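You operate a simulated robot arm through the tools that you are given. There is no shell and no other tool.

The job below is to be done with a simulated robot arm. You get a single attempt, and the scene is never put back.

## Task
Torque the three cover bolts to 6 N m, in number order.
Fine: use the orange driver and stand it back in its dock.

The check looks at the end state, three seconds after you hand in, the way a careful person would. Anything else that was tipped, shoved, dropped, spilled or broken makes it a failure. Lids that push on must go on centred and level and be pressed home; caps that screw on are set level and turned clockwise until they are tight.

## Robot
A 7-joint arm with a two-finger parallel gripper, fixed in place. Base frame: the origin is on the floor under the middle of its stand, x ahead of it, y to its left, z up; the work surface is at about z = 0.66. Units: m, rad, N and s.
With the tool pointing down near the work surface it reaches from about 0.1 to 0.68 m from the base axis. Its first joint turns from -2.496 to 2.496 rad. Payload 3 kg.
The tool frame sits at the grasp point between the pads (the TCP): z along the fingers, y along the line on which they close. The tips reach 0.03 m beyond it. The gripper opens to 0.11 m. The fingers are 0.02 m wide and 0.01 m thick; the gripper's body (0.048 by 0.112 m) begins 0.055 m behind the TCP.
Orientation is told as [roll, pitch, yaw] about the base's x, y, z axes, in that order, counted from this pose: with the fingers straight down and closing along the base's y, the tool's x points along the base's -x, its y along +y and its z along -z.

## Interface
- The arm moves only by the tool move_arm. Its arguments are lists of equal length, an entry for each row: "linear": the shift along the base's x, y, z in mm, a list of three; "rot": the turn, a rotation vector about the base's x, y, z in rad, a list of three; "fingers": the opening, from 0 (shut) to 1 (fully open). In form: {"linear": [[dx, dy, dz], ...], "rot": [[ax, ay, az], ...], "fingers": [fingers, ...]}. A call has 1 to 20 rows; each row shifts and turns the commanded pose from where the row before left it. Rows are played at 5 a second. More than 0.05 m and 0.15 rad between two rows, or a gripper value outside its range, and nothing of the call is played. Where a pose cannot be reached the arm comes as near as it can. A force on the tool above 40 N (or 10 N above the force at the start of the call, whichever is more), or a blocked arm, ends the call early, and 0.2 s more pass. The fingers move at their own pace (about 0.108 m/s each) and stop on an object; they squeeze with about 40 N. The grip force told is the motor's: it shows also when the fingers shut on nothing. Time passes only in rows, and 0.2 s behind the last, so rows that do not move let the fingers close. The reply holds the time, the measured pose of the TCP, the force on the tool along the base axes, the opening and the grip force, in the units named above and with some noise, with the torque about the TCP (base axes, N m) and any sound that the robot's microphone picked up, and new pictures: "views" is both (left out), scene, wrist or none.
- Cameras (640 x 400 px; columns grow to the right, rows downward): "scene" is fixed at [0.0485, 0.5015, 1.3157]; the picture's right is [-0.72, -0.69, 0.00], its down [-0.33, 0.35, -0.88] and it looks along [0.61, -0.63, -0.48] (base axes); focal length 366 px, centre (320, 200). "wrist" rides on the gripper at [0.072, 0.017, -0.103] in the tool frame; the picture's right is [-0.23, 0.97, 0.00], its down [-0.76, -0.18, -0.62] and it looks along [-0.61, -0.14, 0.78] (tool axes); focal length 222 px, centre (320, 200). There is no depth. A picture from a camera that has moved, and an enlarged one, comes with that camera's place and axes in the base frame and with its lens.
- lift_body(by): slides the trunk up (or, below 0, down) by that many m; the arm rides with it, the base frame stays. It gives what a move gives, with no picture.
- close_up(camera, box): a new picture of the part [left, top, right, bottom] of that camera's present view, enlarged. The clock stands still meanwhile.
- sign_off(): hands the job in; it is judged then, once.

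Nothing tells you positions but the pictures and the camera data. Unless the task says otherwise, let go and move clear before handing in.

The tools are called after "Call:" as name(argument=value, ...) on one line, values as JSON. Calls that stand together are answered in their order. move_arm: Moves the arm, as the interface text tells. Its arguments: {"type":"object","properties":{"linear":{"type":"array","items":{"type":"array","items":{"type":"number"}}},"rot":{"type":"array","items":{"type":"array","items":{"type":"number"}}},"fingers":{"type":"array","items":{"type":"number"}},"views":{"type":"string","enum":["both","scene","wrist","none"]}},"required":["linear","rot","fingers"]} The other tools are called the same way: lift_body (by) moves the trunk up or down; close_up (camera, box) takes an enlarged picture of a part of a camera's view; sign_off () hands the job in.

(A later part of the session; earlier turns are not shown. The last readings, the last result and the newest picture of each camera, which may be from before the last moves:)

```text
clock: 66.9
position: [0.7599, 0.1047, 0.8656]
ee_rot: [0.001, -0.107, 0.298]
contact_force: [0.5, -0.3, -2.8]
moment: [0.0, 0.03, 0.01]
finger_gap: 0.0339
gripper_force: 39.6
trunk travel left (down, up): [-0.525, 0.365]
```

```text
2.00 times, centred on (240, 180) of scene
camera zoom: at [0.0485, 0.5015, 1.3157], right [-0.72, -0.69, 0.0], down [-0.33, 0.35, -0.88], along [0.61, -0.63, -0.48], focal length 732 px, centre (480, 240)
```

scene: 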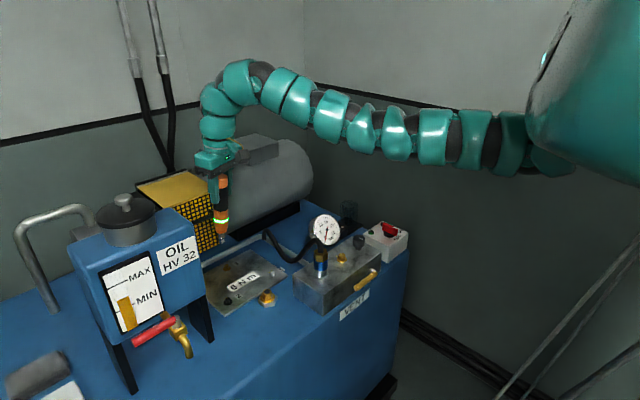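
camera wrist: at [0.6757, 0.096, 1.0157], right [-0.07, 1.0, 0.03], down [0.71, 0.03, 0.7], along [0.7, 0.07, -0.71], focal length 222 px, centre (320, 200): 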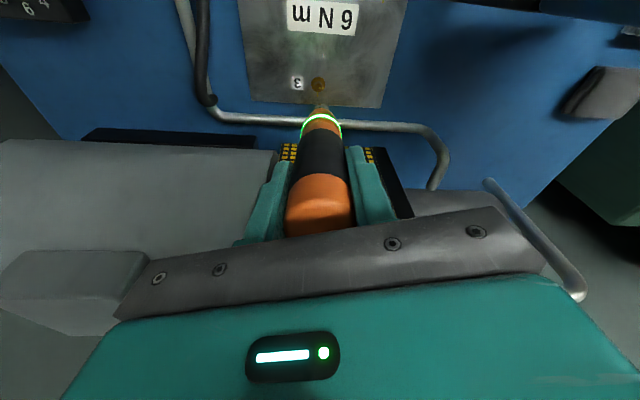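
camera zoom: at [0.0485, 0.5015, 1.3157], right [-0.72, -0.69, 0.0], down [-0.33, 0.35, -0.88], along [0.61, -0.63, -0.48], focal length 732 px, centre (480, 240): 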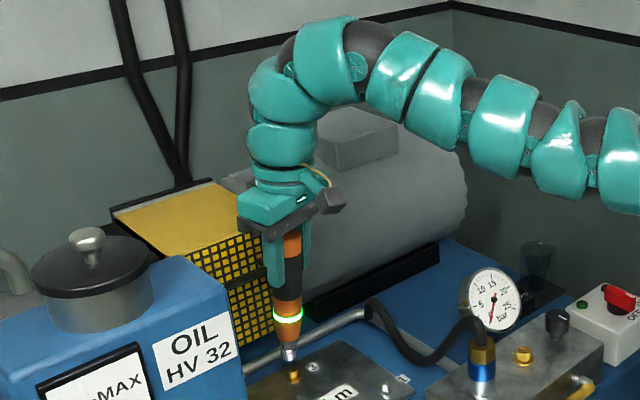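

Bolt 3 is clearly visible and the bit is about 1.4 mm and 2 mm off in x and y. I'll correct and come down 14 mm.

Call:
move_arm(linear=[[-1.4, -2, 0], [0, 0, -7], [0, 0, -7], [0, 0, 0]], rot=[[0, 0, 0], [0, 0, 0], [0, 0, 0], [0, 0, 0]], fingers=[0.2, 0.2, 0.2, 0.2], views="none")

Call:
close_up(camera="wrist", box=[300, 75, 350, 115])

Call:
close_up(camera="scene", box=[210, 235, 250, 285])

```text
clock: 67.9
position: [0.7565, 0.1022, 0.8516]
ee_rot: [0.002, -0.105, 0.298]
contact_force: [0.2, 0.3, -2.8]
moment: [-0.01, 0.05, 0.03]
finger_gap: 0.034
gripper_force: 39.9
trunk travel left (down, up): [-0.525, 0.365]
```

```text
10.00 times, centred on (325, 95) of wrist
camera zoom: at [0.6741, 0.0943, 0.9469], right [-0.07, 1.0, 0.02], down [0.71, 0.03, 0.7], along [0.7, 0.07, -0.71], focal length 2221 px, centre (270, 1250)
```

zoom: 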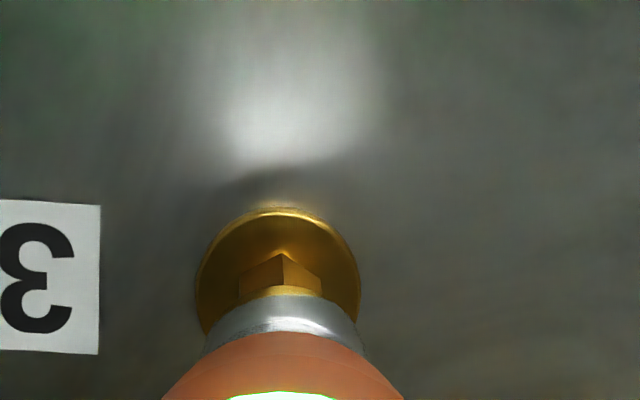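

```text
8.00 times, centred on (230, 260) of scene
camera zoom: at [0.0485, 0.5015, 1.3157], right [-0.72, -0.69, 0.0], down [-0.33, 0.35, -0.88], along [0.61, -0.63, -0.48], focal length 2927 px, centre (1040, -280)
```

zoom: 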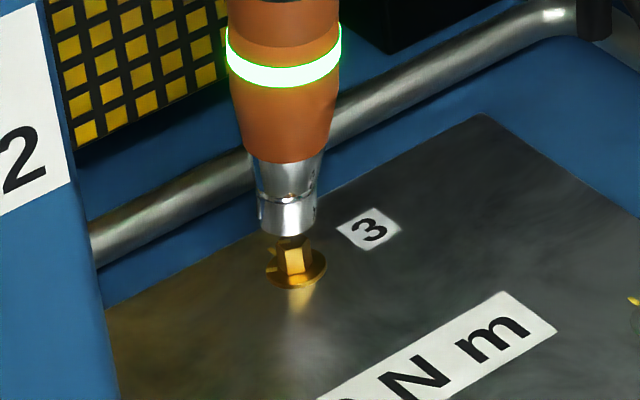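

The offset is small now, and I can reduce the lean. I'll bring the tool 2° back towards vertical while shifting outward to keep the bit over bolt 3.

Call:
move_arm(linear=[[2, 0.6, 0], [2, 0.6, 0], [0, 0, 0]], rot=[[-0.0052, 0.0167, 0], [-0.0052, 0.0167, 0], [0, 0, 0]], fingers=[0.2, 0.2, 0.2], views="none")

Call:
close_up(camera="wrist", box=[300, 75, 350, 115])

Call:
close_up(camera="scene", box=[210, 235, 250, 285])

```text
clock: 68.7
position: [0.7616, 0.104, 0.8502]
ee_rot: [0.002, -0.068, 0.297]
contact_force: [0.1, 0.2, -3.4]
moment: [-0.03, 0.03, 0.02]
finger_gap: 0.0338
gripper_force: 39.7
trunk travel left (down, up): [-0.525, 0.365]
```

```text
10.00 times, centred on (325, 95) of wrist
camera zoom: at [0.6821, 0.0956, 0.9493], right [-0.07, 1.0, 0.02], down [0.74, 0.04, 0.67], along [0.67, 0.06, -0.74], focal length 2221 px, centre (270, 1250)
```

zoom: 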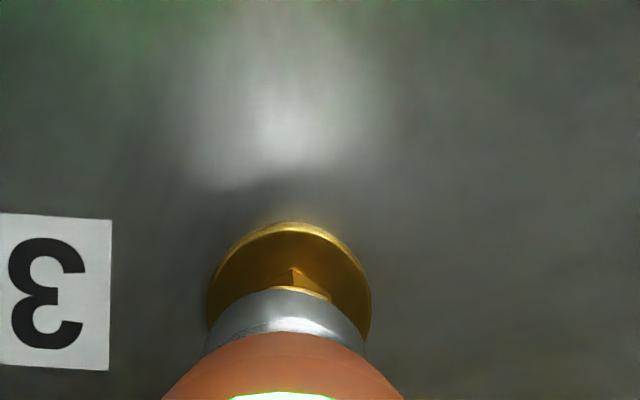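

```text
8.00 times, centred on (230, 260) of scene
camera zoom: at [0.0485, 0.5015, 1.3157], right [-0.72, -0.69, 0.0], down [-0.33, 0.35, -0.88], along [0.61, -0.63, -0.48], focal length 2927 px, centre (1040, -280)
```

zoom: 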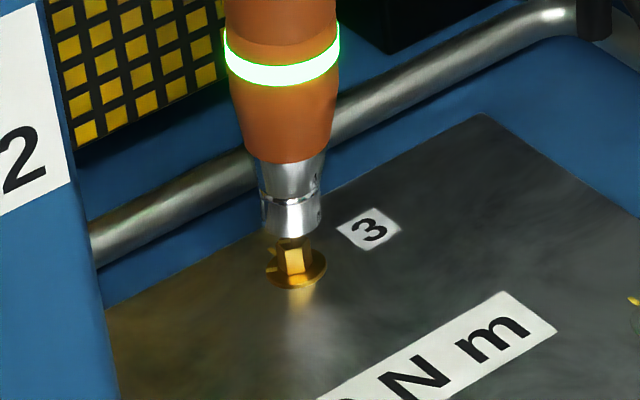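

No limit was flagged, so I'll take another 1.4° of lean out the same way.

Call:
move_arm(linear=[[2, 0.8, 0], [1.9, 0.8, 0], [0, 0, 0]], rot=[[-0.0037, 0.012, 0], [-0.0037, 0.012, 0], [0, 0, 0]], fingers=[0.2, 0.2, 0.2], views="none")

Call:
close_up(camera="wrist", box=[300, 75, 350, 115])

Call:
close_up(camera="scene", box=[210, 235, 250, 285])

```text
clock: 69.5
position: [0.7639, 0.1048, 0.8505]
ee_rot: [0.003, -0.058, 0.299]
contact_force: [-0.8, -1.3, -3.7]
moment: [-0.01, 0.02, 0.01]
finger_gap: 0.034
gripper_force: 39.8
trunk travel left (down, up): [-0.525, 0.365]
```

```text
10.00 times, centred on (325, 95) of wrist
camera zoom: at [0.6854, 0.0966, 0.9508], right [-0.07, 1.0, 0.02], down [0.74, 0.04, 0.67], along [0.66, 0.06, -0.75], focal length 2221 px, centre (270, 1250)
```

zoom: 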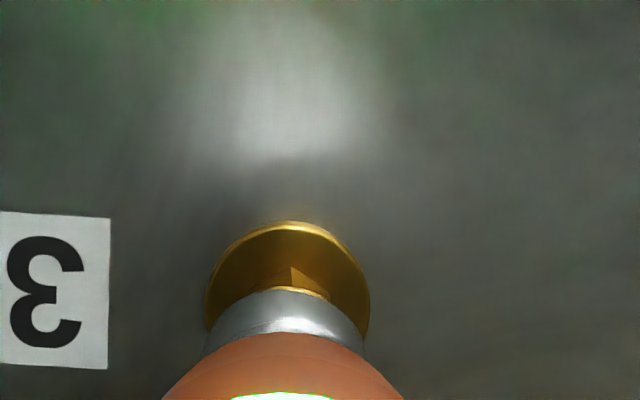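

```text
8.00 times, centred on (230, 260) of scene
camera zoom: at [0.0485, 0.5015, 1.3157], right [-0.72, -0.69, 0.0], down [-0.33, 0.35, -0.88], along [0.61, -0.63, -0.48], focal length 2927 px, centre (1040, -280)
```

zoom: 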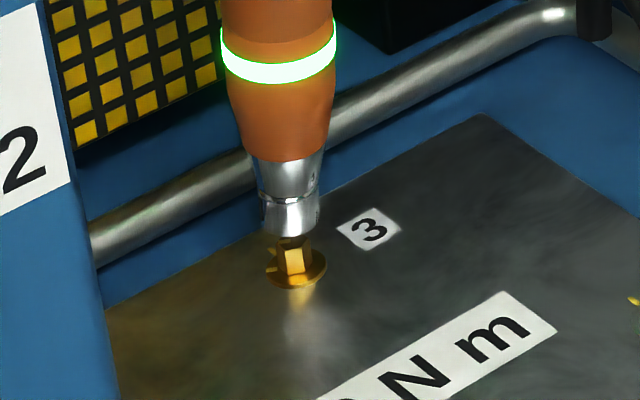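

The lean is down to about 4° and the bit is centred over bolt 3 in both views. I'll lower onto it slowly.

Call:
move_arm(linear=[[0, 0, -3], [0, 0, -2], [0, 0, -2], [0, 0, -1.5], [0, 0, 0]], rot=[[0, 0, 0], [0, 0, 0], [0, 0, 0], [0, 0, 0], [0, 0, 0]], fingers=[0.2, 0.2, 0.2, 0.2, 0.2], views="none")

Call:
close_up(camera="wrist", box=[300, 75, 350, 115])

Call:
close_up(camera="scene", box=[210, 235, 250, 285])

```text
clock: 70.7
position: [0.7629, 0.1041, 0.8423]
ee_rot: [0.001, -0.045, 0.299]
contact_force: [-0.8, 0.1, -1.3]
moment: [0.01, -0.06, -0.02]
finger_gap: 0.0339
gripper_force: 40.7
out of reach, approached as far as the arm can: row 1
trunk travel left (down, up): [-0.525, 0.365]
```

```text
10.00 times, centred on (325, 95) of wrist
camera zoom: at [0.684, 0.0968, 0.9424], right [-0.07, 1.0, 0.01], down [0.75, 0.05, 0.66], along [0.66, 0.05, -0.75], focal length 2221 px, centre (270, 1250)
```

zoom: 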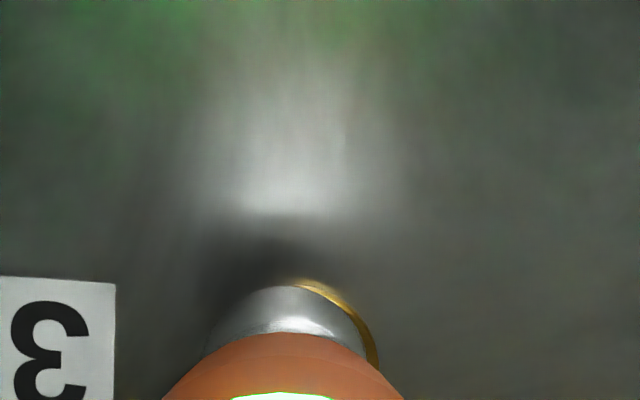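

```text
8.00 times, centred on (230, 260) of scene
camera zoom: at [0.0485, 0.5015, 1.3157], right [-0.72, -0.69, 0.0], down [-0.33, 0.35, -0.88], along [0.61, -0.63, -0.48], focal length 2927 px, centre (1040, -280)
```

zoom: 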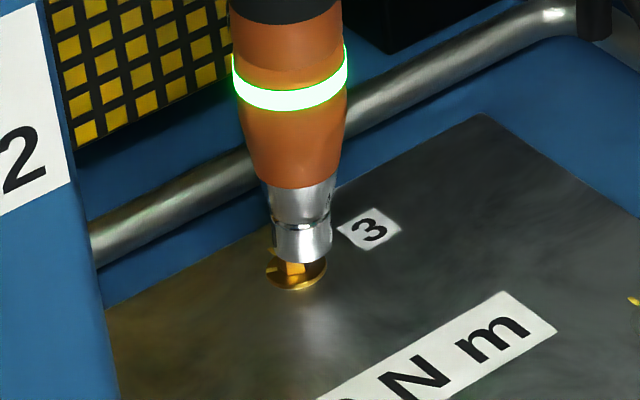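

That hit the reach limit and the bit slid back about 2.6 mm. I'll rise a little, give back some pitch for reach margin, and re-centre.

Call:
move_arm(linear=[[-1, 0, 4], [0, 0, 2], [-0.3, 0, 0], [0, 0, 0]], rot=[[0, 0, 0], [0.0037, -0.012, 0], [0.0037, -0.012, 0], [0, 0, 0]], fingers=[0.2, 0.2, 0.2, 0.2], views="none")

Call:
close_up(camera="wrist", box=[300, 75, 350, 115])

Call:
close_up(camera="scene", box=[210, 235, 250, 285])

```text
clock: 71.7
position: [0.7616, 0.1048, 0.8476]
ee_rot: [0.0, -0.07, 0.297]
contact_force: [0.3, -0.2, -3.4]
moment: [-0.03, 0.04, -0.01]
finger_gap: 0.0339
gripper_force: 39.4
trunk travel left (down, up): [-0.525, 0.365]
```

```text
10.00 times, centred on (325, 95) of wrist
camera zoom: at [0.681, 0.0955, 0.9459], right [-0.07, 1.0, 0.02], down [0.74, 0.04, 0.67], along [0.67, 0.06, -0.74], focal length 2221 px, centre (270, 1250)
```

zoom: 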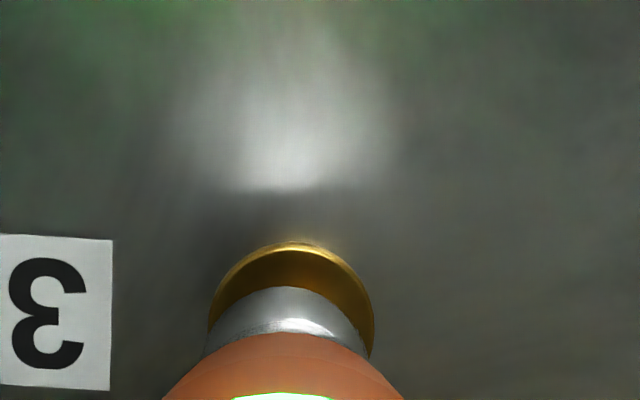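

```text
8.00 times, centred on (230, 260) of scene
camera zoom: at [0.0485, 0.5015, 1.3157], right [-0.72, -0.69, 0.0], down [-0.33, 0.35, -0.88], along [0.61, -0.63, -0.48], focal length 2927 px, centre (1040, -280)
```

zoom: 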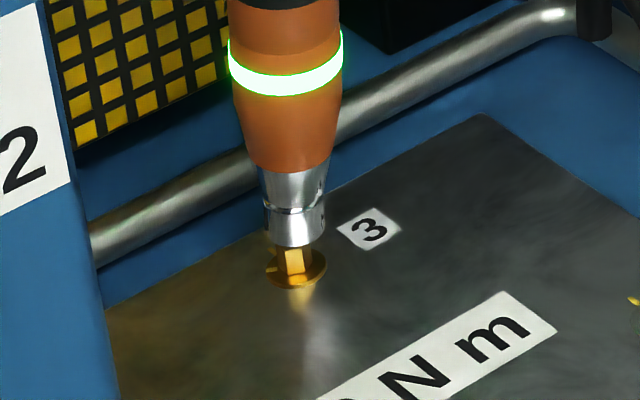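

Aligned to within about 0.7 mm. I'll nudge it and lower with the trunk to keep the reach margin.

Call:
move_arm(linear=[[0.6, 0.6, 0], [0, 0, 0]], rot=[[0, 0, 0], [0, 0, 0]], fingers=[0.2, 0.2], views="none")

Call:
lift_body(by=-0.007)

Call:
close_up(camera="scene", box=[210, 235, 250, 285])

Call:
close_up(camera="wrist", box=[300, 75, 350, 115])

```text
clock: 72.3
position: [0.762, 0.1039, 0.8466]
ee_rot: [0.0, -0.07, 0.299]
contact_force: [0.2, -0.5, -2.2]
moment: [-0.02, 0.06, -0.01]
finger_gap: 0.034
gripper_force: 40.1
trunk travel left (down, up): [-0.525, 0.365]
```

```text
clock: 72.8
position: [0.762, 0.1048, 0.8395]
ee_rot: [0.0, -0.069, 0.299]
contact_force: [0.1, -0.6, -4.0]
moment: [-0.04, 0.01, 0.02]
finger_gap: 0.0337
gripper_force: 40.2
trunk travel left (down, up): [-0.518, 0.372]
```

```text
8.00 times, centred on (230, 260) of scene
camera zoom: at [0.0485, 0.5015, 1.3157], right [-0.72, -0.69, 0.0], down [-0.33, 0.35, -0.88], along [0.61, -0.63, -0.48], focal length 2927 px, centre (1040, -280)
```

zoom: 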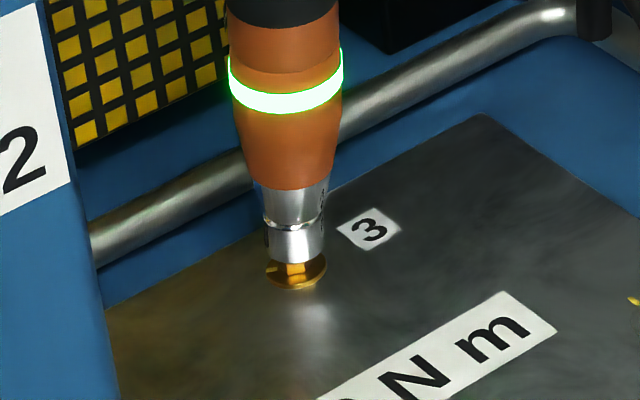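

```text
10.00 times, centred on (325, 95) of wrist
camera zoom: at [0.6813, 0.0962, 0.9388], right [-0.07, 1.0, 0.02], down [0.74, 0.04, 0.68], along [0.67, 0.06, -0.74], focal length 2221 px, centre (270, 1250)
```

zoom: 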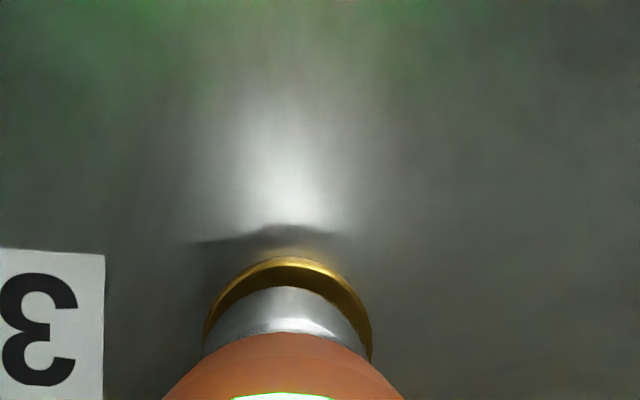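

The socket is going onto the head with no force. I'll keep lowering with the trunk.

Call:
lift_body(by=-0.005)

Call:
close_up(camera="scene", box=[210, 235, 250, 285])

```text
clock: 73.4
position: [0.7623, 0.1039, 0.8352]
ee_rot: [0.001, -0.069, 0.297]
contact_force: [-0.6, 1.4, -2.4]
moment: [0.01, 0.01, 0.02]
finger_gap: 0.034
gripper_force: 39.4
trunk travel left (down, up): [-0.513, 0.377]
```

```text
8.00 times, centred on (230, 260) of scene
camera zoom: at [0.0485, 0.5015, 1.3157], right [-0.72, -0.69, 0.0], down [-0.33, 0.35, -0.88], along [0.61, -0.63, -0.48], focal length 2927 px, centre (1040, -280)
```

zoom: 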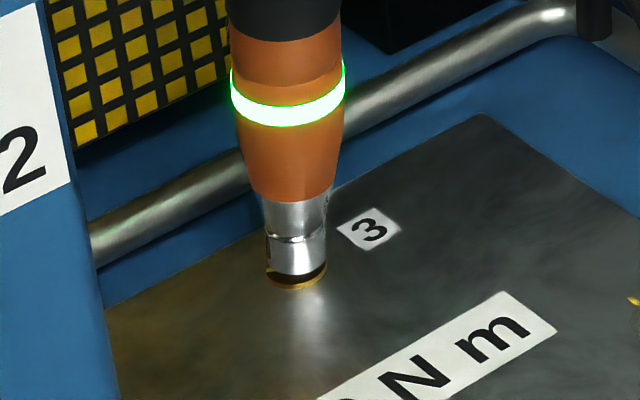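

The socket is nearly seated. I'll press the last few millimetres with the arm so the force limit guards it.

Call:
move_arm(linear=[[0, 0, -1.5], [0, 0, -1.5], [0, 0, -1], [0, 0, 0]], rot=[[0, 0, 0], [0, 0, 0], [0, 0, 0], [0, 0, 0]], fingers=[0.2, 0.2, 0.2, 0.2], views="none")

Call:
close_up(camera="scene", box=[210, 235, 250, 285])

```text
clock: 74.4
position: [0.7618, 0.1038, 0.8323]
ee_rot: [0.002, -0.071, 0.299]
contact_force: [0.5, -0.3, -0.2]
moment: [0.07, -0.12, -0.02]
finger_gap: 0.0341
gripper_force: 39.7
trunk travel left (down, up): [-0.513, 0.377]
```

```text
8.00 times, centred on (230, 260) of scene
camera zoom: at [0.0485, 0.5015, 1.3157], right [-0.72, -0.69, 0.0], down [-0.33, 0.35, -0.88], along [0.61, -0.63, -0.48], focal length 2927 px, centre (1040, -280)
```

zoom: 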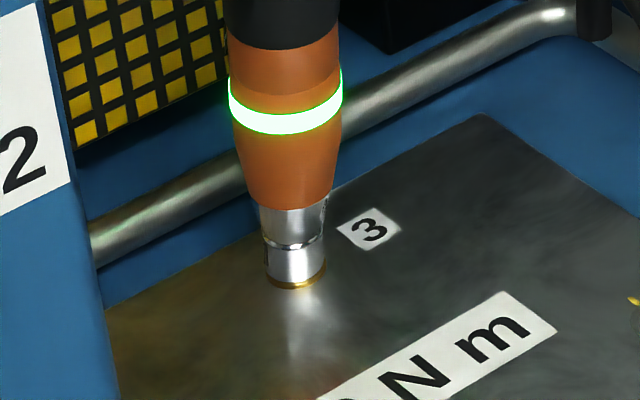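

Contact is beginning. I'll press a bit more and hold, watching the ring.

Call:
move_arm(linear=[[0, 0, -1], [0, 0, -1], [0, 0, -0.7], [0, 0, 0], [0, 0, 0]], rot=[[0, 0, 0], [0, 0, 0], [0, 0, 0], [0, 0, 0], [0, 0, 0]], fingers=[0.2, 0.2, 0.2, 0.2, 0.2], views="none")

Call:
close_up(camera="scene", box=[210, 235, 250, 285])

```text
clock: 75.6
position: [0.7607, 0.105, 0.8315]
ee_rot: [0.0, -0.073, 0.298]
contact_force: [-1.5, 2.7, 18.0]
moment: [0.63, 0.04, 0.02]
finger_gap: 0.0338
gripper_force: 39.7
trunk travel left (down, up): [-0.513, 0.377]
```

```text
8.00 times, centred on (230, 260) of scene
camera zoom: at [0.0485, 0.5015, 1.3157], right [-0.72, -0.69, 0.0], down [-0.33, 0.35, -0.88], along [0.61, -0.63, -0.48], focal length 2927 px, centre (1040, -280)
```

zoom: 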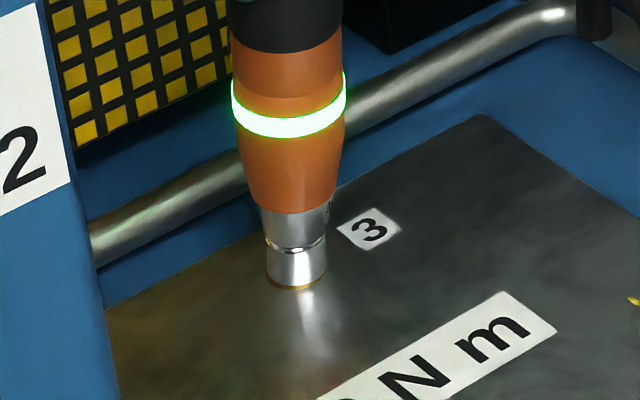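

About 21 N and not started yet (bolt 2 started by about 27 N). I'll press slightly more.

Call:
move_arm(linear=[[0, 0, -0.7], [0, 0, -0.5], [0, 0, 0]], rot=[[0, 0, 0], [0, 0, 0], [0, 0, 0]], fingers=[0.2, 0.2, 0.2], views="none")

Call:
close_up(camera="scene", box=[210, 235, 250, 285])

```text
clock: 76.4
position: [0.7604, 0.1046, 0.8308]
ee_rot: [0.001, -0.077, 0.298]
contact_force: [2.3, 1.4, 32.6]
moment: [0.49, -0.7, 0.04]
finger_gap: 0.0338
gripper_force: 40.1
trunk travel left (down, up): [-0.513, 0.377]
```

```text
8.00 times, centred on (230, 260) of scene
camera zoom: at [0.0485, 0.5015, 1.3157], right [-0.72, -0.69, 0.0], down [-0.33, 0.35, -0.88], along [0.61, -0.63, -0.48], focal length 2927 px, centre (1040, -280)
```

zoom: 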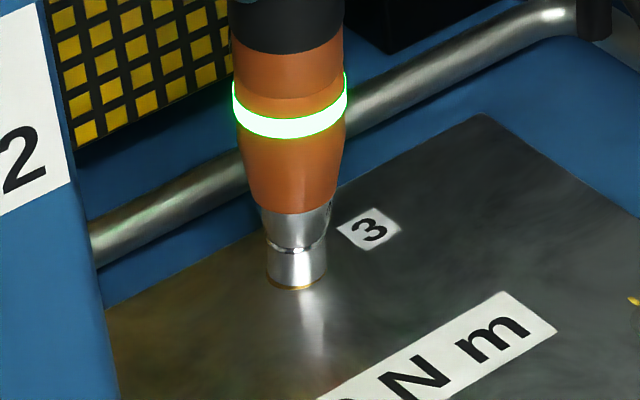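

The force is 36 N. I'll hold a second and look again for any sign of running.

Call:
move_arm(linear=[[0, 0, 0], [0, 0, 0], [0, 0, 0]], rot=[[0, 0, 0], [0, 0, 0], [0, 0, 0]], fingers=[0.2, 0.2, 0.2], views="none")

Call:
close_up(camera="scene", box=[210, 235, 250, 285])

Call:
close_up(camera="wrist", box=[280, 60, 380, 140])

```text
clock: 77.2
position: [0.7601, 0.1041, 0.8312]
ee_rot: [0.0, -0.077, 0.298]
contact_force: [4.5, 1.6, 38.7]
moment: [0.35, -1.09, -0.01]
finger_gap: 0.034
gripper_force: 40.3
trunk travel left (down, up): [-0.513, 0.377]
```

```text
8.00 times, centred on (230, 260) of scene
camera zoom: at [0.0485, 0.5015, 1.3157], right [-0.72, -0.69, 0.0], down [-0.33, 0.35, -0.88], along [0.61, -0.63, -0.48], focal length 2927 px, centre (1040, -280)
```

zoom: 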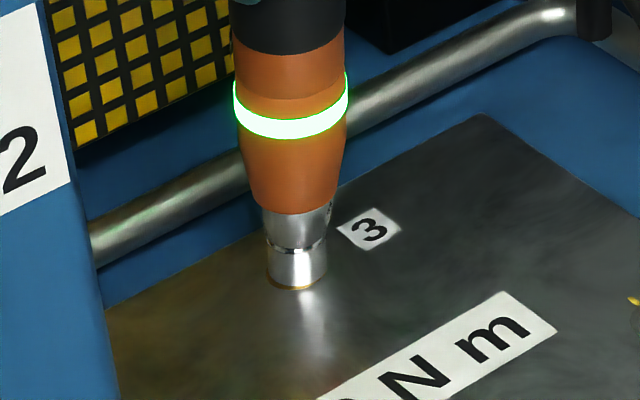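

```text
5.00 times, centred on (330, 100) of wrist
camera zoom: at [0.6785, 0.0961, 0.9289], right [-0.07, 1.0, 0.02], down [0.73, 0.04, 0.68], along [0.68, 0.06, -0.73], focal length 1111 px, centre (270, 700)
```

zoom: 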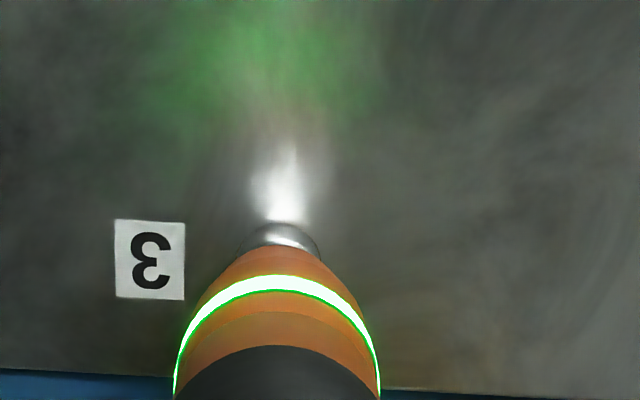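

I can't tell from the ring alone, so I'll lift off and inspect bolt 3's marks.

Call:
move_arm(linear=[[0, 0, 2], [0, 0, 3], [0, 0, 6], [0, 0, 10], [0, 0, 10]], rot=[[0, 0, 0], [0, 0, 0], [0, 0, 0], [0, 0, 0], [0, 0, 0]], fingers=[0.2, 0.2, 0.2, 0.2, 0.2], views="none")

Call:
close_up(camera="scene", box=[215, 250, 245, 280])

Call:
close_up(camera="wrist", box=[300, 70, 350, 110])

```text
clock: 78.4
position: [0.7586, 0.1046, 0.857]
ee_rot: [0.001, -0.068, 0.298]
contact_force: [-0.5, 0.5, -2.5]
moment: [-0.05, 0.01, 0.0]
finger_gap: 0.0339
gripper_force: 40.2
trunk travel left (down, up): [-0.513, 0.377]
```

```text
13.33 times, centred on (230, 265) of scene
camera zoom: at [0.0485, 0.5015, 1.3157], right [-0.72, -0.69, 0.0], down [-0.33, 0.35, -0.88], along [0.61, -0.63, -0.48], focal length 4878 px, centre (1520, -667)
```

zoom: 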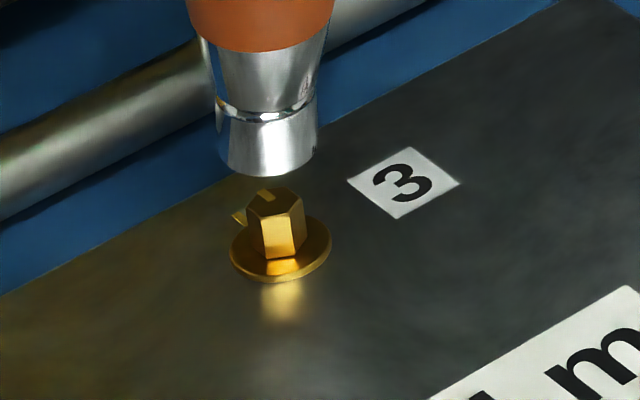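

```text
10.00 times, centred on (325, 90) of wrist
camera zoom: at [0.6794, 0.0969, 0.9561], right [-0.07, 1.0, 0.02], down [0.74, 0.04, 0.67], along [0.67, 0.06, -0.74], focal length 2221 px, centre (270, 1300)
```

zoom: 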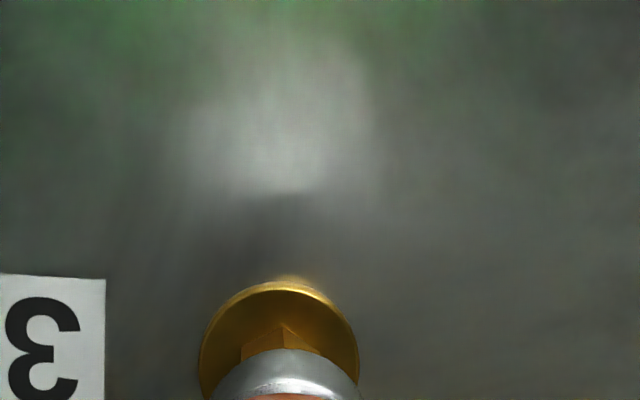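

Bolt 3's head mark has turned and now lines up with the plate mark like the other two, so all three are torqued. Now I'll raise the trunk and bring the tool back to vertical in stages, staying within the reach limits.

Call:
lift_body(by=0.12)

Call:
move_arm(linear=[[-6, 0, -5], [-8, 0, -10], [-8, 0, -15], [-8, 0, -15]], rot=[[-0.0103, 0.0334, 0], [-0.0103, 0.0334, 0], [0, 0, -0.1], [0, 0, -0.1]], fingers=[0.2, 0.2, 0.2, 0.2])

Call:
close_up(camera="scene", box=[205, 245, 295, 310])

```text
clock: 79.9
position: [0.7603, 0.1046, 0.9784]
ee_rot: [0.002, -0.07, 0.299]
contact_force: [0.1, 0.4, -3.7]
moment: [-0.01, 0.02, -0.02]
finger_gap: 0.0338
gripper_force: 39.7
trunk travel left (down, up): [-0.633, 0.257]
```

```text
clock: 80.9
position: [0.7298, 0.1039, 0.9328]
ee_rot: [0.003, 0.0, 0.097]
contact_force: [-0.2, 0.0, -2.7]
moment: [-0.02, 0.01, 0.0]
finger_gap: 0.0338
gripper_force: 40.2
trunk travel left (down, up): [-0.633, 0.257]
camera wrist: at [0.6576, 0.114, 1.037], right [0.13, 0.99, 0.0], down [0.77, -0.1, 0.62], along [0.62, -0.08, -0.78], focal length 222 px, centre (320, 200)
```

scene: 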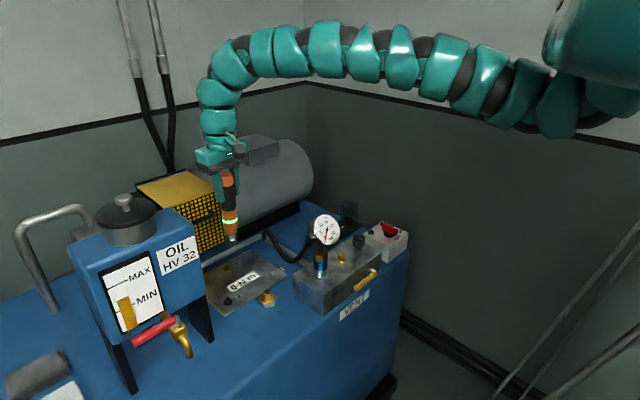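
wrist: 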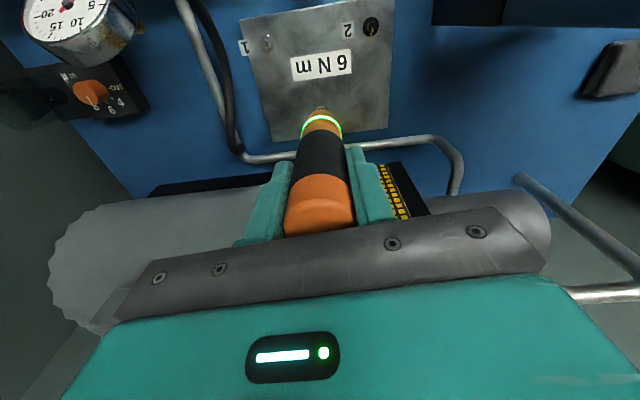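

```text
6.15 times, centred on (250, 278) of scene
camera zoom: at [0.0485, 0.5015, 1.3157], right [-0.72, -0.69, 0.0], down [-0.33, 0.35, -0.88], along [0.61, -0.63, -0.48], focal length 2252 px, centre (751, -277)
```

zoom: 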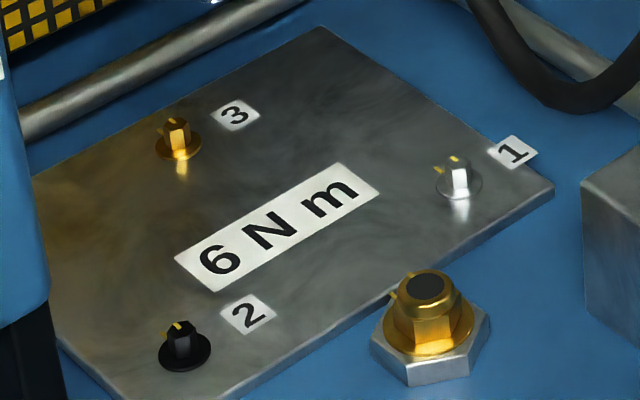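

The cover looks good from here. I'll do a last check of bolts 1 and 3 up close while the bit is out of the way.

Call:
close_up(camera="scene", box=[218, 255, 242, 275])

Call:
close_up(camera="scene", box=[262, 260, 286, 280])

Call:
lift_body(by=0.09)

```text
16.00 times, centred on (230, 265) of scene
camera zoom: at [0.0485, 0.5015, 1.3157], right [-0.72, -0.69, 0.0], down [-0.33, 0.35, -0.88], along [0.61, -0.63, -0.48], focal length 5854 px, centre (1760, -840)
```

zoom: 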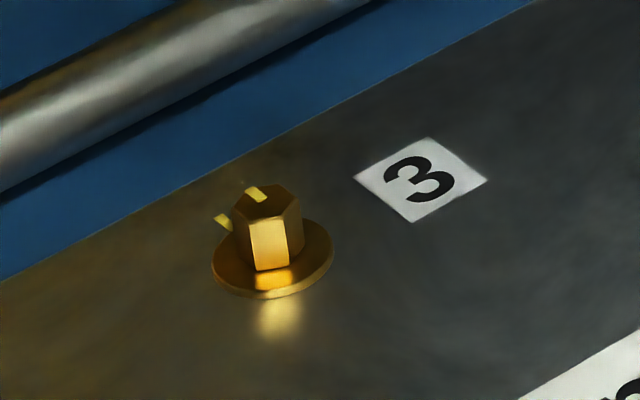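

```text
16.00 times, centred on (274, 270) of scene
camera zoom: at [0.0485, 0.5015, 1.3157], right [-0.72, -0.69, 0.0], down [-0.33, 0.35, -0.88], along [0.61, -0.63, -0.48], focal length 5854 px, centre (1056, -920)
```

zoom: 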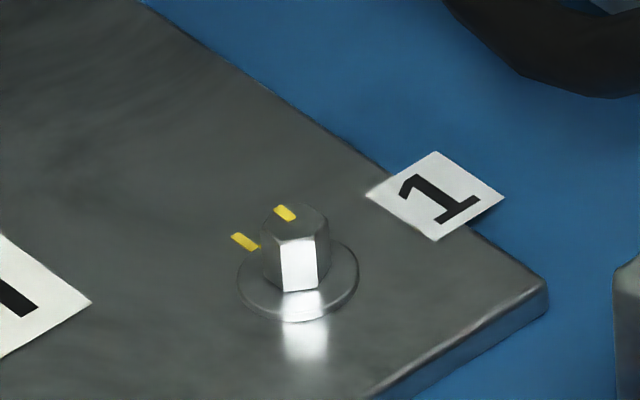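

```text
clock: 82.1
position: [0.7317, 0.105, 1.0232]
ee_rot: [0.001, 0.001, 0.098]
contact_force: [0.0, 0.0, -2.9]
moment: [-0.01, 0.01, 0.0]
finger_gap: 0.0338
gripper_force: 40.6
trunk travel left (down, up): [-0.723, 0.167]
```

All three bolts' marks are aligned. Next I'll carry the driver high across to the dock.

Call:
move_arm(linear=[[-6, -30, -2], [-6, -40, -2], [-6, -40, -2], [-6, -40, -2], [-5, -40, -2], [-4, -40, -2], [-3, -40, -2], [-2, -40, -2], [-1, -40, -2], [-1, -35, -2], [0, -10, 0], [0, 0, 0]], rot=[[0, 0, -0.05], [0, 0, -0.048], [0, 0, 0], [0, 0, 0], [0, 0, 0], [0, 0, 0], [0, 0, 0], [0, 0, 0], [0, 0, 0], [0, 0, 0], [0, 0, 0], [0, 0, 0]], fingers=[0.2, 0.2, 0.2, 0.2, 0.2, 0.2, 0.2, 0.2, 0.2, 0.2, 0.2, 0.2])

Call:
close_up(camera="scene", box=[300, 90, 400, 250])

Call:
close_up(camera="wrist", box=[260, 20, 420, 150])

```text
clock: 84.7
position: [0.71, -0.287, 1.0013]
ee_rot: [0.001, -0.001, -0.001]
contact_force: [0.1, 0.6, -4.1]
moment: [-0.02, 0.02, 0.01]
finger_gap: 0.0338
gripper_force: 39.5
out of reach, approached as far as the arm can: row 5, 6, 7
trunk travel left (down, up): [-0.723, 0.167]
camera wrist: at [0.6383, -0.271, 1.1055], right [0.23, 0.97, 0.0], down [0.76, -0.18, 0.62], along [0.61, -0.14, -0.78], focal length 222 px, centre (320, 200)
```

scene: 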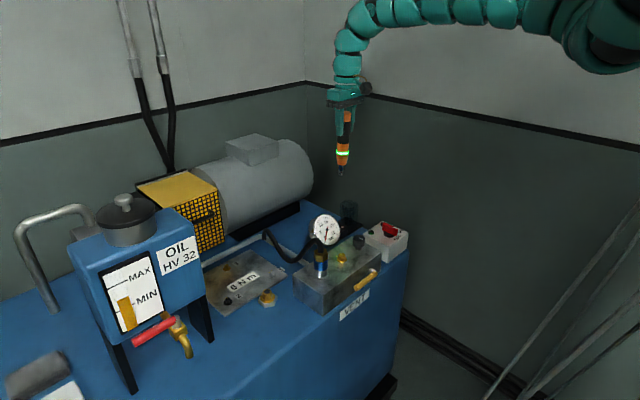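
wrist: 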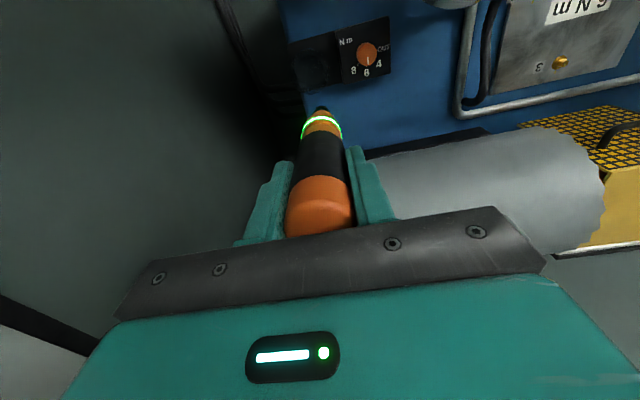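

```text
2.50 times, centred on (350, 170) of scene
camera zoom: at [0.0485, 0.5015, 1.3157], right [-0.72, -0.69, 0.0], down [-0.33, 0.35, -0.88], along [0.61, -0.63, -0.48], focal length 915 px, centre (245, 275)
```

zoom: 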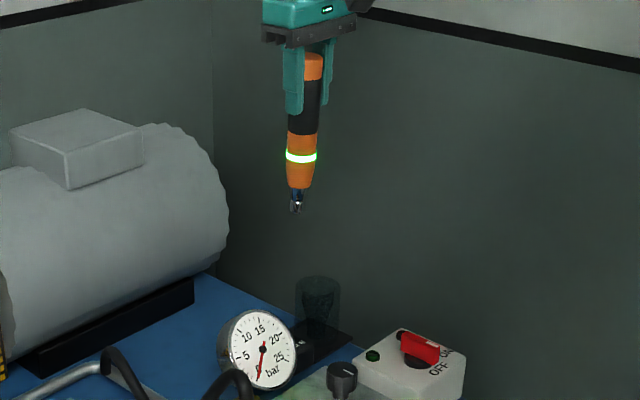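

```text
3.08 times, centred on (340, 85) of wrist
camera zoom: at [0.6383, -0.271, 1.1055], right [0.23, 0.97, 0.0], down [0.76, -0.18, 0.62], along [0.61, -0.14, -0.78], focal length 684 px, centre (258, 554)
```

zoom: 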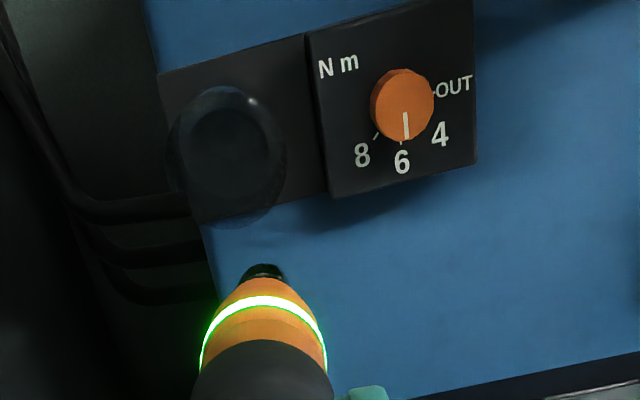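

The dial still reads 6. I'll zoom in on the empty cup to find its centre precisely and to check the driver's lean.

Call:
close_up(camera="wrist", box=[285, 25, 365, 85])

Call:
close_up(camera="scene", box=[325, 185, 375, 235])

Call:
close_up(camera="scene", box=[315, 80, 375, 180])

```text
6.67 times, centred on (325, 55) of wrist
camera zoom: at [0.6383, -0.271, 1.1055], right [0.23, 0.97, 0.0], down [0.76, -0.18, 0.62], along [0.61, -0.14, -0.78], focal length 1481 px, centre (287, 1167)
```

zoom: 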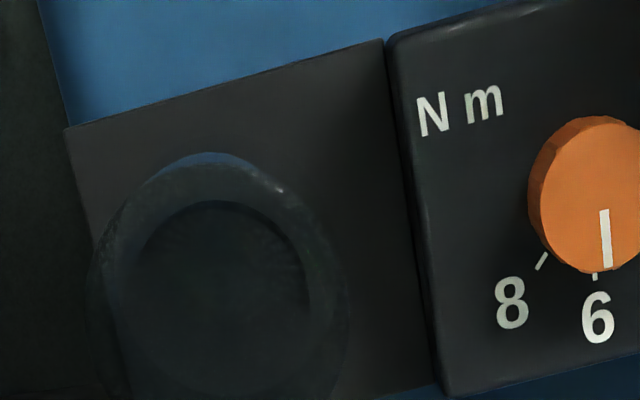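

```text
8.00 times, centred on (350, 210) of scene
camera zoom: at [0.0485, 0.5015, 1.3157], right [-0.72, -0.69, 0.0], down [-0.33, 0.35, -0.88], along [0.61, -0.63, -0.48], focal length 2927 px, centre (80, 120)
```

zoom: 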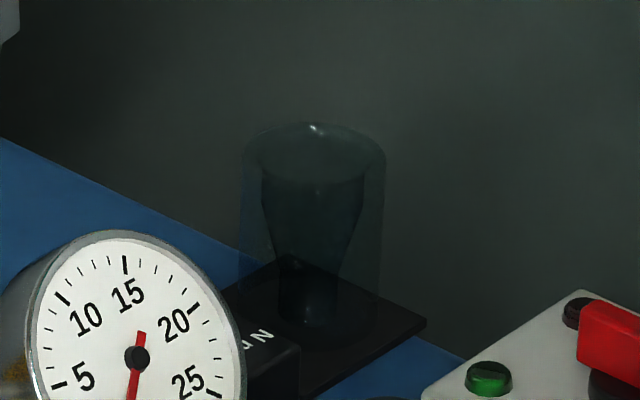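

```text
4.00 times, centred on (345, 130) of scene
camera zoom: at [0.0485, 0.5015, 1.3157], right [-0.72, -0.69, 0.0], down [-0.33, 0.35, -0.88], along [0.61, -0.63, -0.48], focal length 1464 px, centre (220, 480)
```

zoom: 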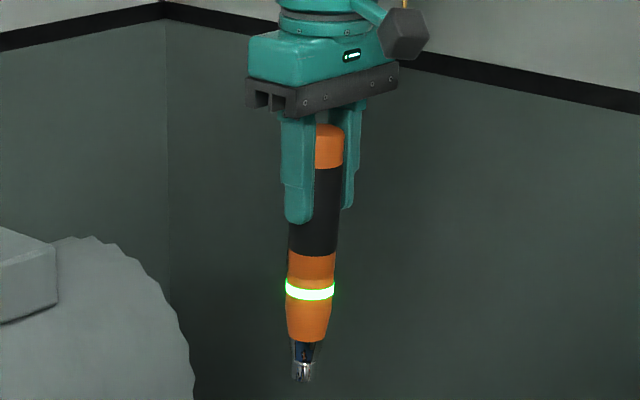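

The cup is a funnel-shaped holder centred near (0.692, -0.295). The bit leans outward about 3.4° relative to the tool after the pressing, so I'll pitch the tool by +0.06 rad to bring the driver vertical and check it in both views.

Call:
move_arm(linear=[[0, 0, -10], [0, 0, -10], [0, 0, 0]], rot=[[0, 0.03, 0], [0, 0.03, 0], [0, 0, 0]], fingers=[0.2, 0.2, 0.2], views="none")

Call:
close_up(camera="scene", box=[310, 90, 380, 240])

Call:
close_up(camera="wrist", box=[260, 20, 420, 150])

```text
clock: 85.5
position: [0.7088, -0.2867, 0.9821]
ee_rot: [0.001, 0.058, -0.001]
contact_force: [-0.2, 0.3, -3.4]
moment: [0.02, 0.0, 0.03]
finger_gap: 0.0338
gripper_force: 39.9
trunk travel left (down, up): [-0.723, 0.167]
```

```text
2.67 times, centred on (345, 165) of scene
camera zoom: at [0.0485, 0.5015, 1.3157], right [-0.72, -0.69, 0.0], down [-0.33, 0.35, -0.88], along [0.61, -0.63, -0.48], focal length 976 px, centre (253, 293)
```

zoom: 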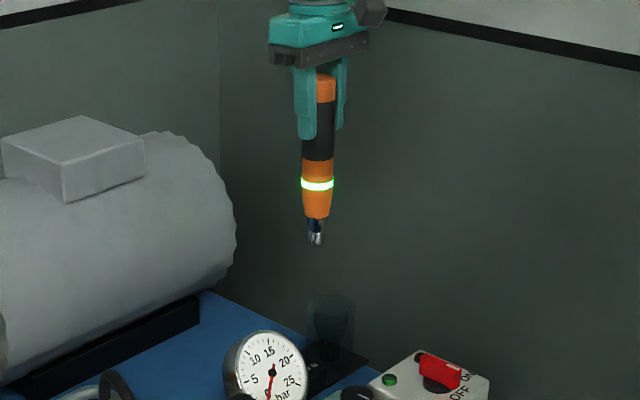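

```text
3.08 times, centred on (340, 85) of wrist
camera zoom: at [0.6438, -0.2718, 1.0905], right [0.23, 0.97, -0.01], down [0.8, -0.18, 0.58], along [0.56, -0.14, -0.82], focal length 684 px, centre (258, 554)
```

zoom: 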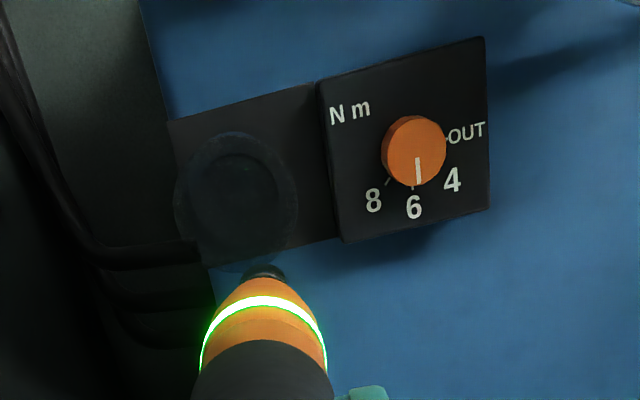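

The driver now hangs vertical. I'll zoom in on the cup from here to work out the shift needed.

Call:
close_up(camera="wrist", box=[285, 40, 365, 110])

Call:
close_up(camera="scene", box=[325, 165, 375, 235])

```text
5.71 times, centred on (325, 75) of wrist
camera zoom: at [0.6438, -0.2718, 1.0905], right [0.23, 0.97, -0.01], down [0.8, -0.18, 0.58], along [0.56, -0.14, -0.82], focal length 1269 px, centre (291, 914)
```

zoom: 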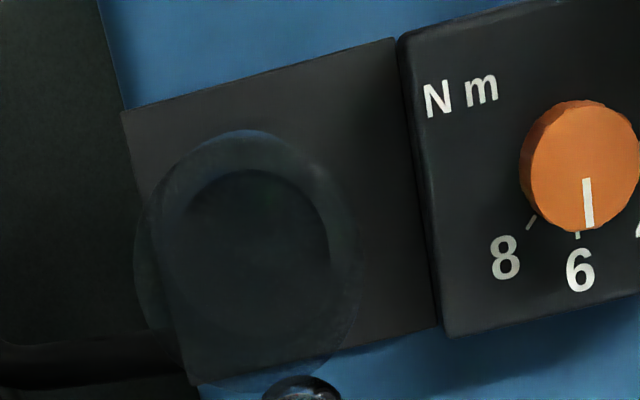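

```text
5.71 times, centred on (350, 200) of scene
camera zoom: at [0.0485, 0.5015, 1.3157], right [-0.72, -0.69, 0.0], down [-0.33, 0.35, -0.88], along [0.61, -0.63, -0.48], focal length 2091 px, centre (149, 200)
```

zoom: 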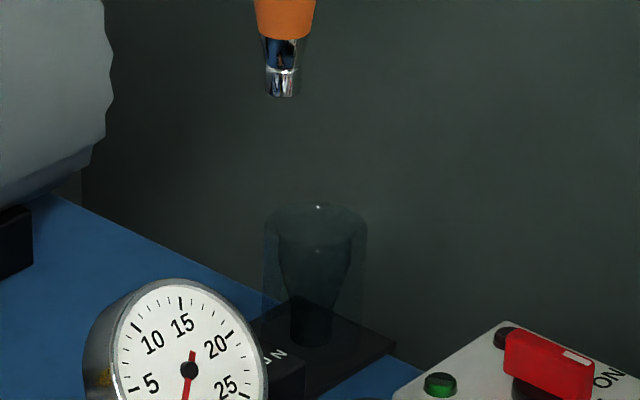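

The cup centre is about 17 mm in -x and 13 mm in -y from the bit. I'll shift by that and lower to just above the rim.

Call:
move_arm(linear=[[-8.5, -6.5, -15], [-8.5, -6.5, -20], [0, 0, -20], [0, 0, -8], [0, 0, 0]], rot=[[0, 0, 0], [0, 0, 0], [0, 0, 0], [0, 0, 0], [0, 0, 0]], fingers=[0.2, 0.2, 0.2, 0.2, 0.2], views="none")

Call:
close_up(camera="scene", box=[325, 165, 375, 235])

Call:
close_up(camera="wrist", box=[270, 40, 370, 130])

```text
clock: 86.7
position: [0.6934, -0.2994, 0.9188]
ee_rot: [-0.002, 0.06, 0.0]
contact_force: [0.8, -0.1, -3.4]
moment: [0.0, 0.02, 0.05]
finger_gap: 0.0336
gripper_force: 40.0
trunk travel left (down, up): [-0.723, 0.167]
```

```text
5.71 times, centred on (350, 200) of scene
camera zoom: at [0.0485, 0.5015, 1.3157], right [-0.72, -0.69, 0.0], down [-0.33, 0.35, -0.88], along [0.61, -0.63, -0.48], focal length 2091 px, centre (149, 200)
```

zoom: 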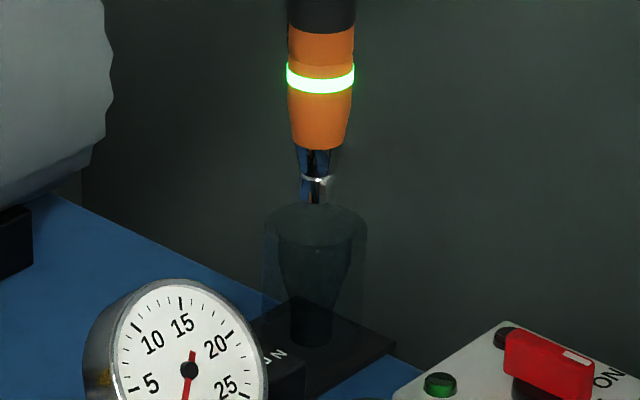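

```text
4.44 times, centred on (320, 85) of wrist
camera zoom: at [0.6272, -0.2844, 1.026], right [0.23, 0.97, -0.01], down [0.8, -0.18, 0.58], along [0.56, -0.14, -0.82], focal length 987 px, centre (320, 711)
```

zoom: 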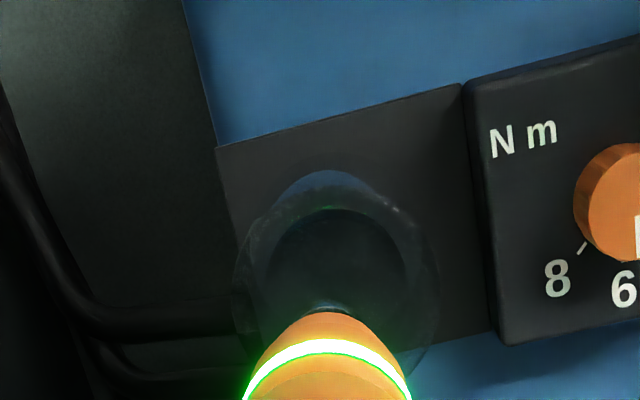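

The bit is centred over the cup within about 1–2 mm and the driver is vertical. I'll lower into the cup while watching side forces.

Call:
move_arm(linear=[[0, 0.5, -10], [0, 0.5, -10], [0, 0, -8], [0, 0, -8], [0, 0, -6]], rot=[[0, 0, 0], [0, 0, 0], [0, 0, 0], [0, 0, 0], [0, 0, 0]], fingers=[0.2, 0.2, 0.2, 0.2, 0.2], views="none")

Call:
close_up(camera="scene", box=[325, 165, 375, 235])

Call:
close_up(camera="wrist", box=[270, 40, 370, 130])

```text
clock: 87.9
position: [0.694, -0.3003, 0.8763]
ee_rot: [0.001, 0.06, 0.0]
contact_force: [0.2, -0.4, -4.2]
moment: [-0.05, 0.0, -0.01]
finger_gap: 0.034
gripper_force: 39.6
trunk travel left (down, up): [-0.723, 0.167]
```

```text
5.71 times, centred on (350, 200) of scene
camera zoom: at [0.0485, 0.5015, 1.3157], right [-0.72, -0.69, 0.0], down [-0.33, 0.35, -0.88], along [0.61, -0.63, -0.48], focal length 2091 px, centre (149, 200)
```

zoom: 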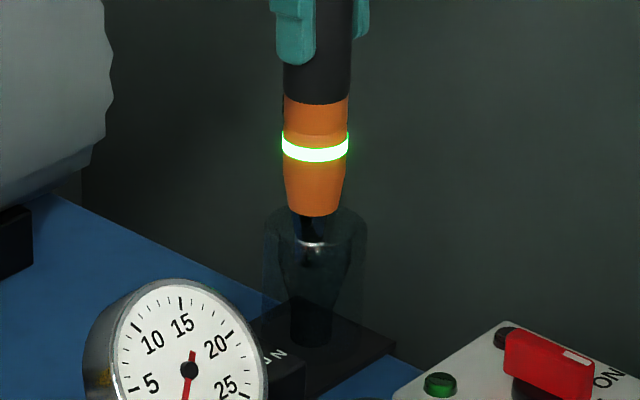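

```text
4.44 times, centred on (320, 85) of wrist
camera zoom: at [0.6287, -0.2842, 0.9839], right [0.23, 0.97, -0.01], down [0.8, -0.18, 0.58], along [0.56, -0.14, -0.82], focal length 987 px, centre (320, 711)
```

zoom: 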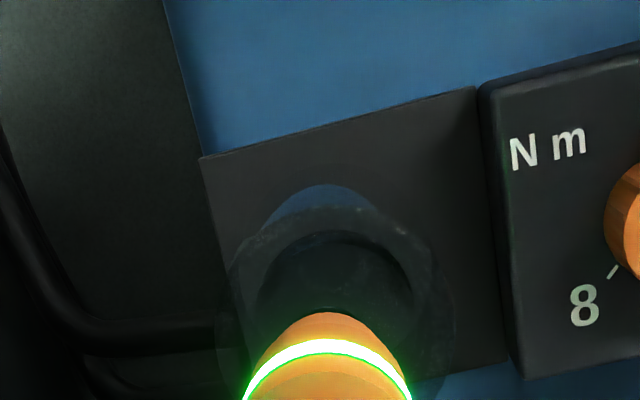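

The nose is inside the cup with no side load. I'll continue down in smaller steps.

Call:
move_arm(linear=[[0, 0, -6], [0, 0, -6], [0, 0, -5], [0, 0, -5], [0, 0, 0]], rot=[[0, 0, 0], [0, 0, 0], [0, 0, 0], [0, 0, 0], [0, 0, 0]], fingers=[0.2, 0.2, 0.2, 0.2, 0.2], views="none")

Call:
close_up(camera="scene", box=[325, 165, 375, 235])

```text
clock: 89.1
position: [0.6939, -0.2997, 0.856]
ee_rot: [0.002, 0.061, 0.002]
contact_force: [0.9, -0.3, -3.6]
moment: [0.01, 0.01, 0.01]
finger_gap: 0.0338
gripper_force: 39.7
trunk travel left (down, up): [-0.723, 0.167]
```

```text
5.71 times, centred on (350, 200) of scene
camera zoom: at [0.0485, 0.5015, 1.3157], right [-0.72, -0.69, 0.0], down [-0.33, 0.35, -0.88], along [0.61, -0.63, -0.48], focal length 2091 px, centre (149, 200)
```

zoom: 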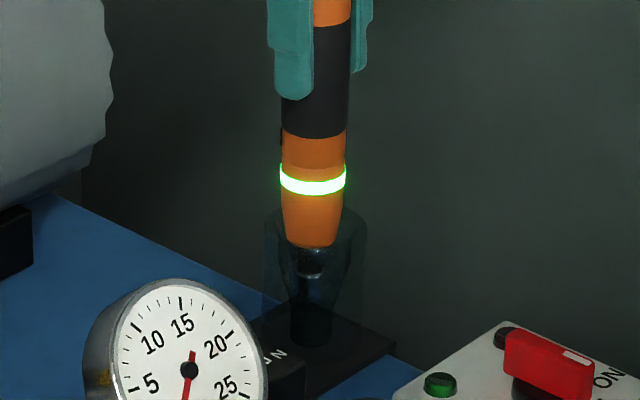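

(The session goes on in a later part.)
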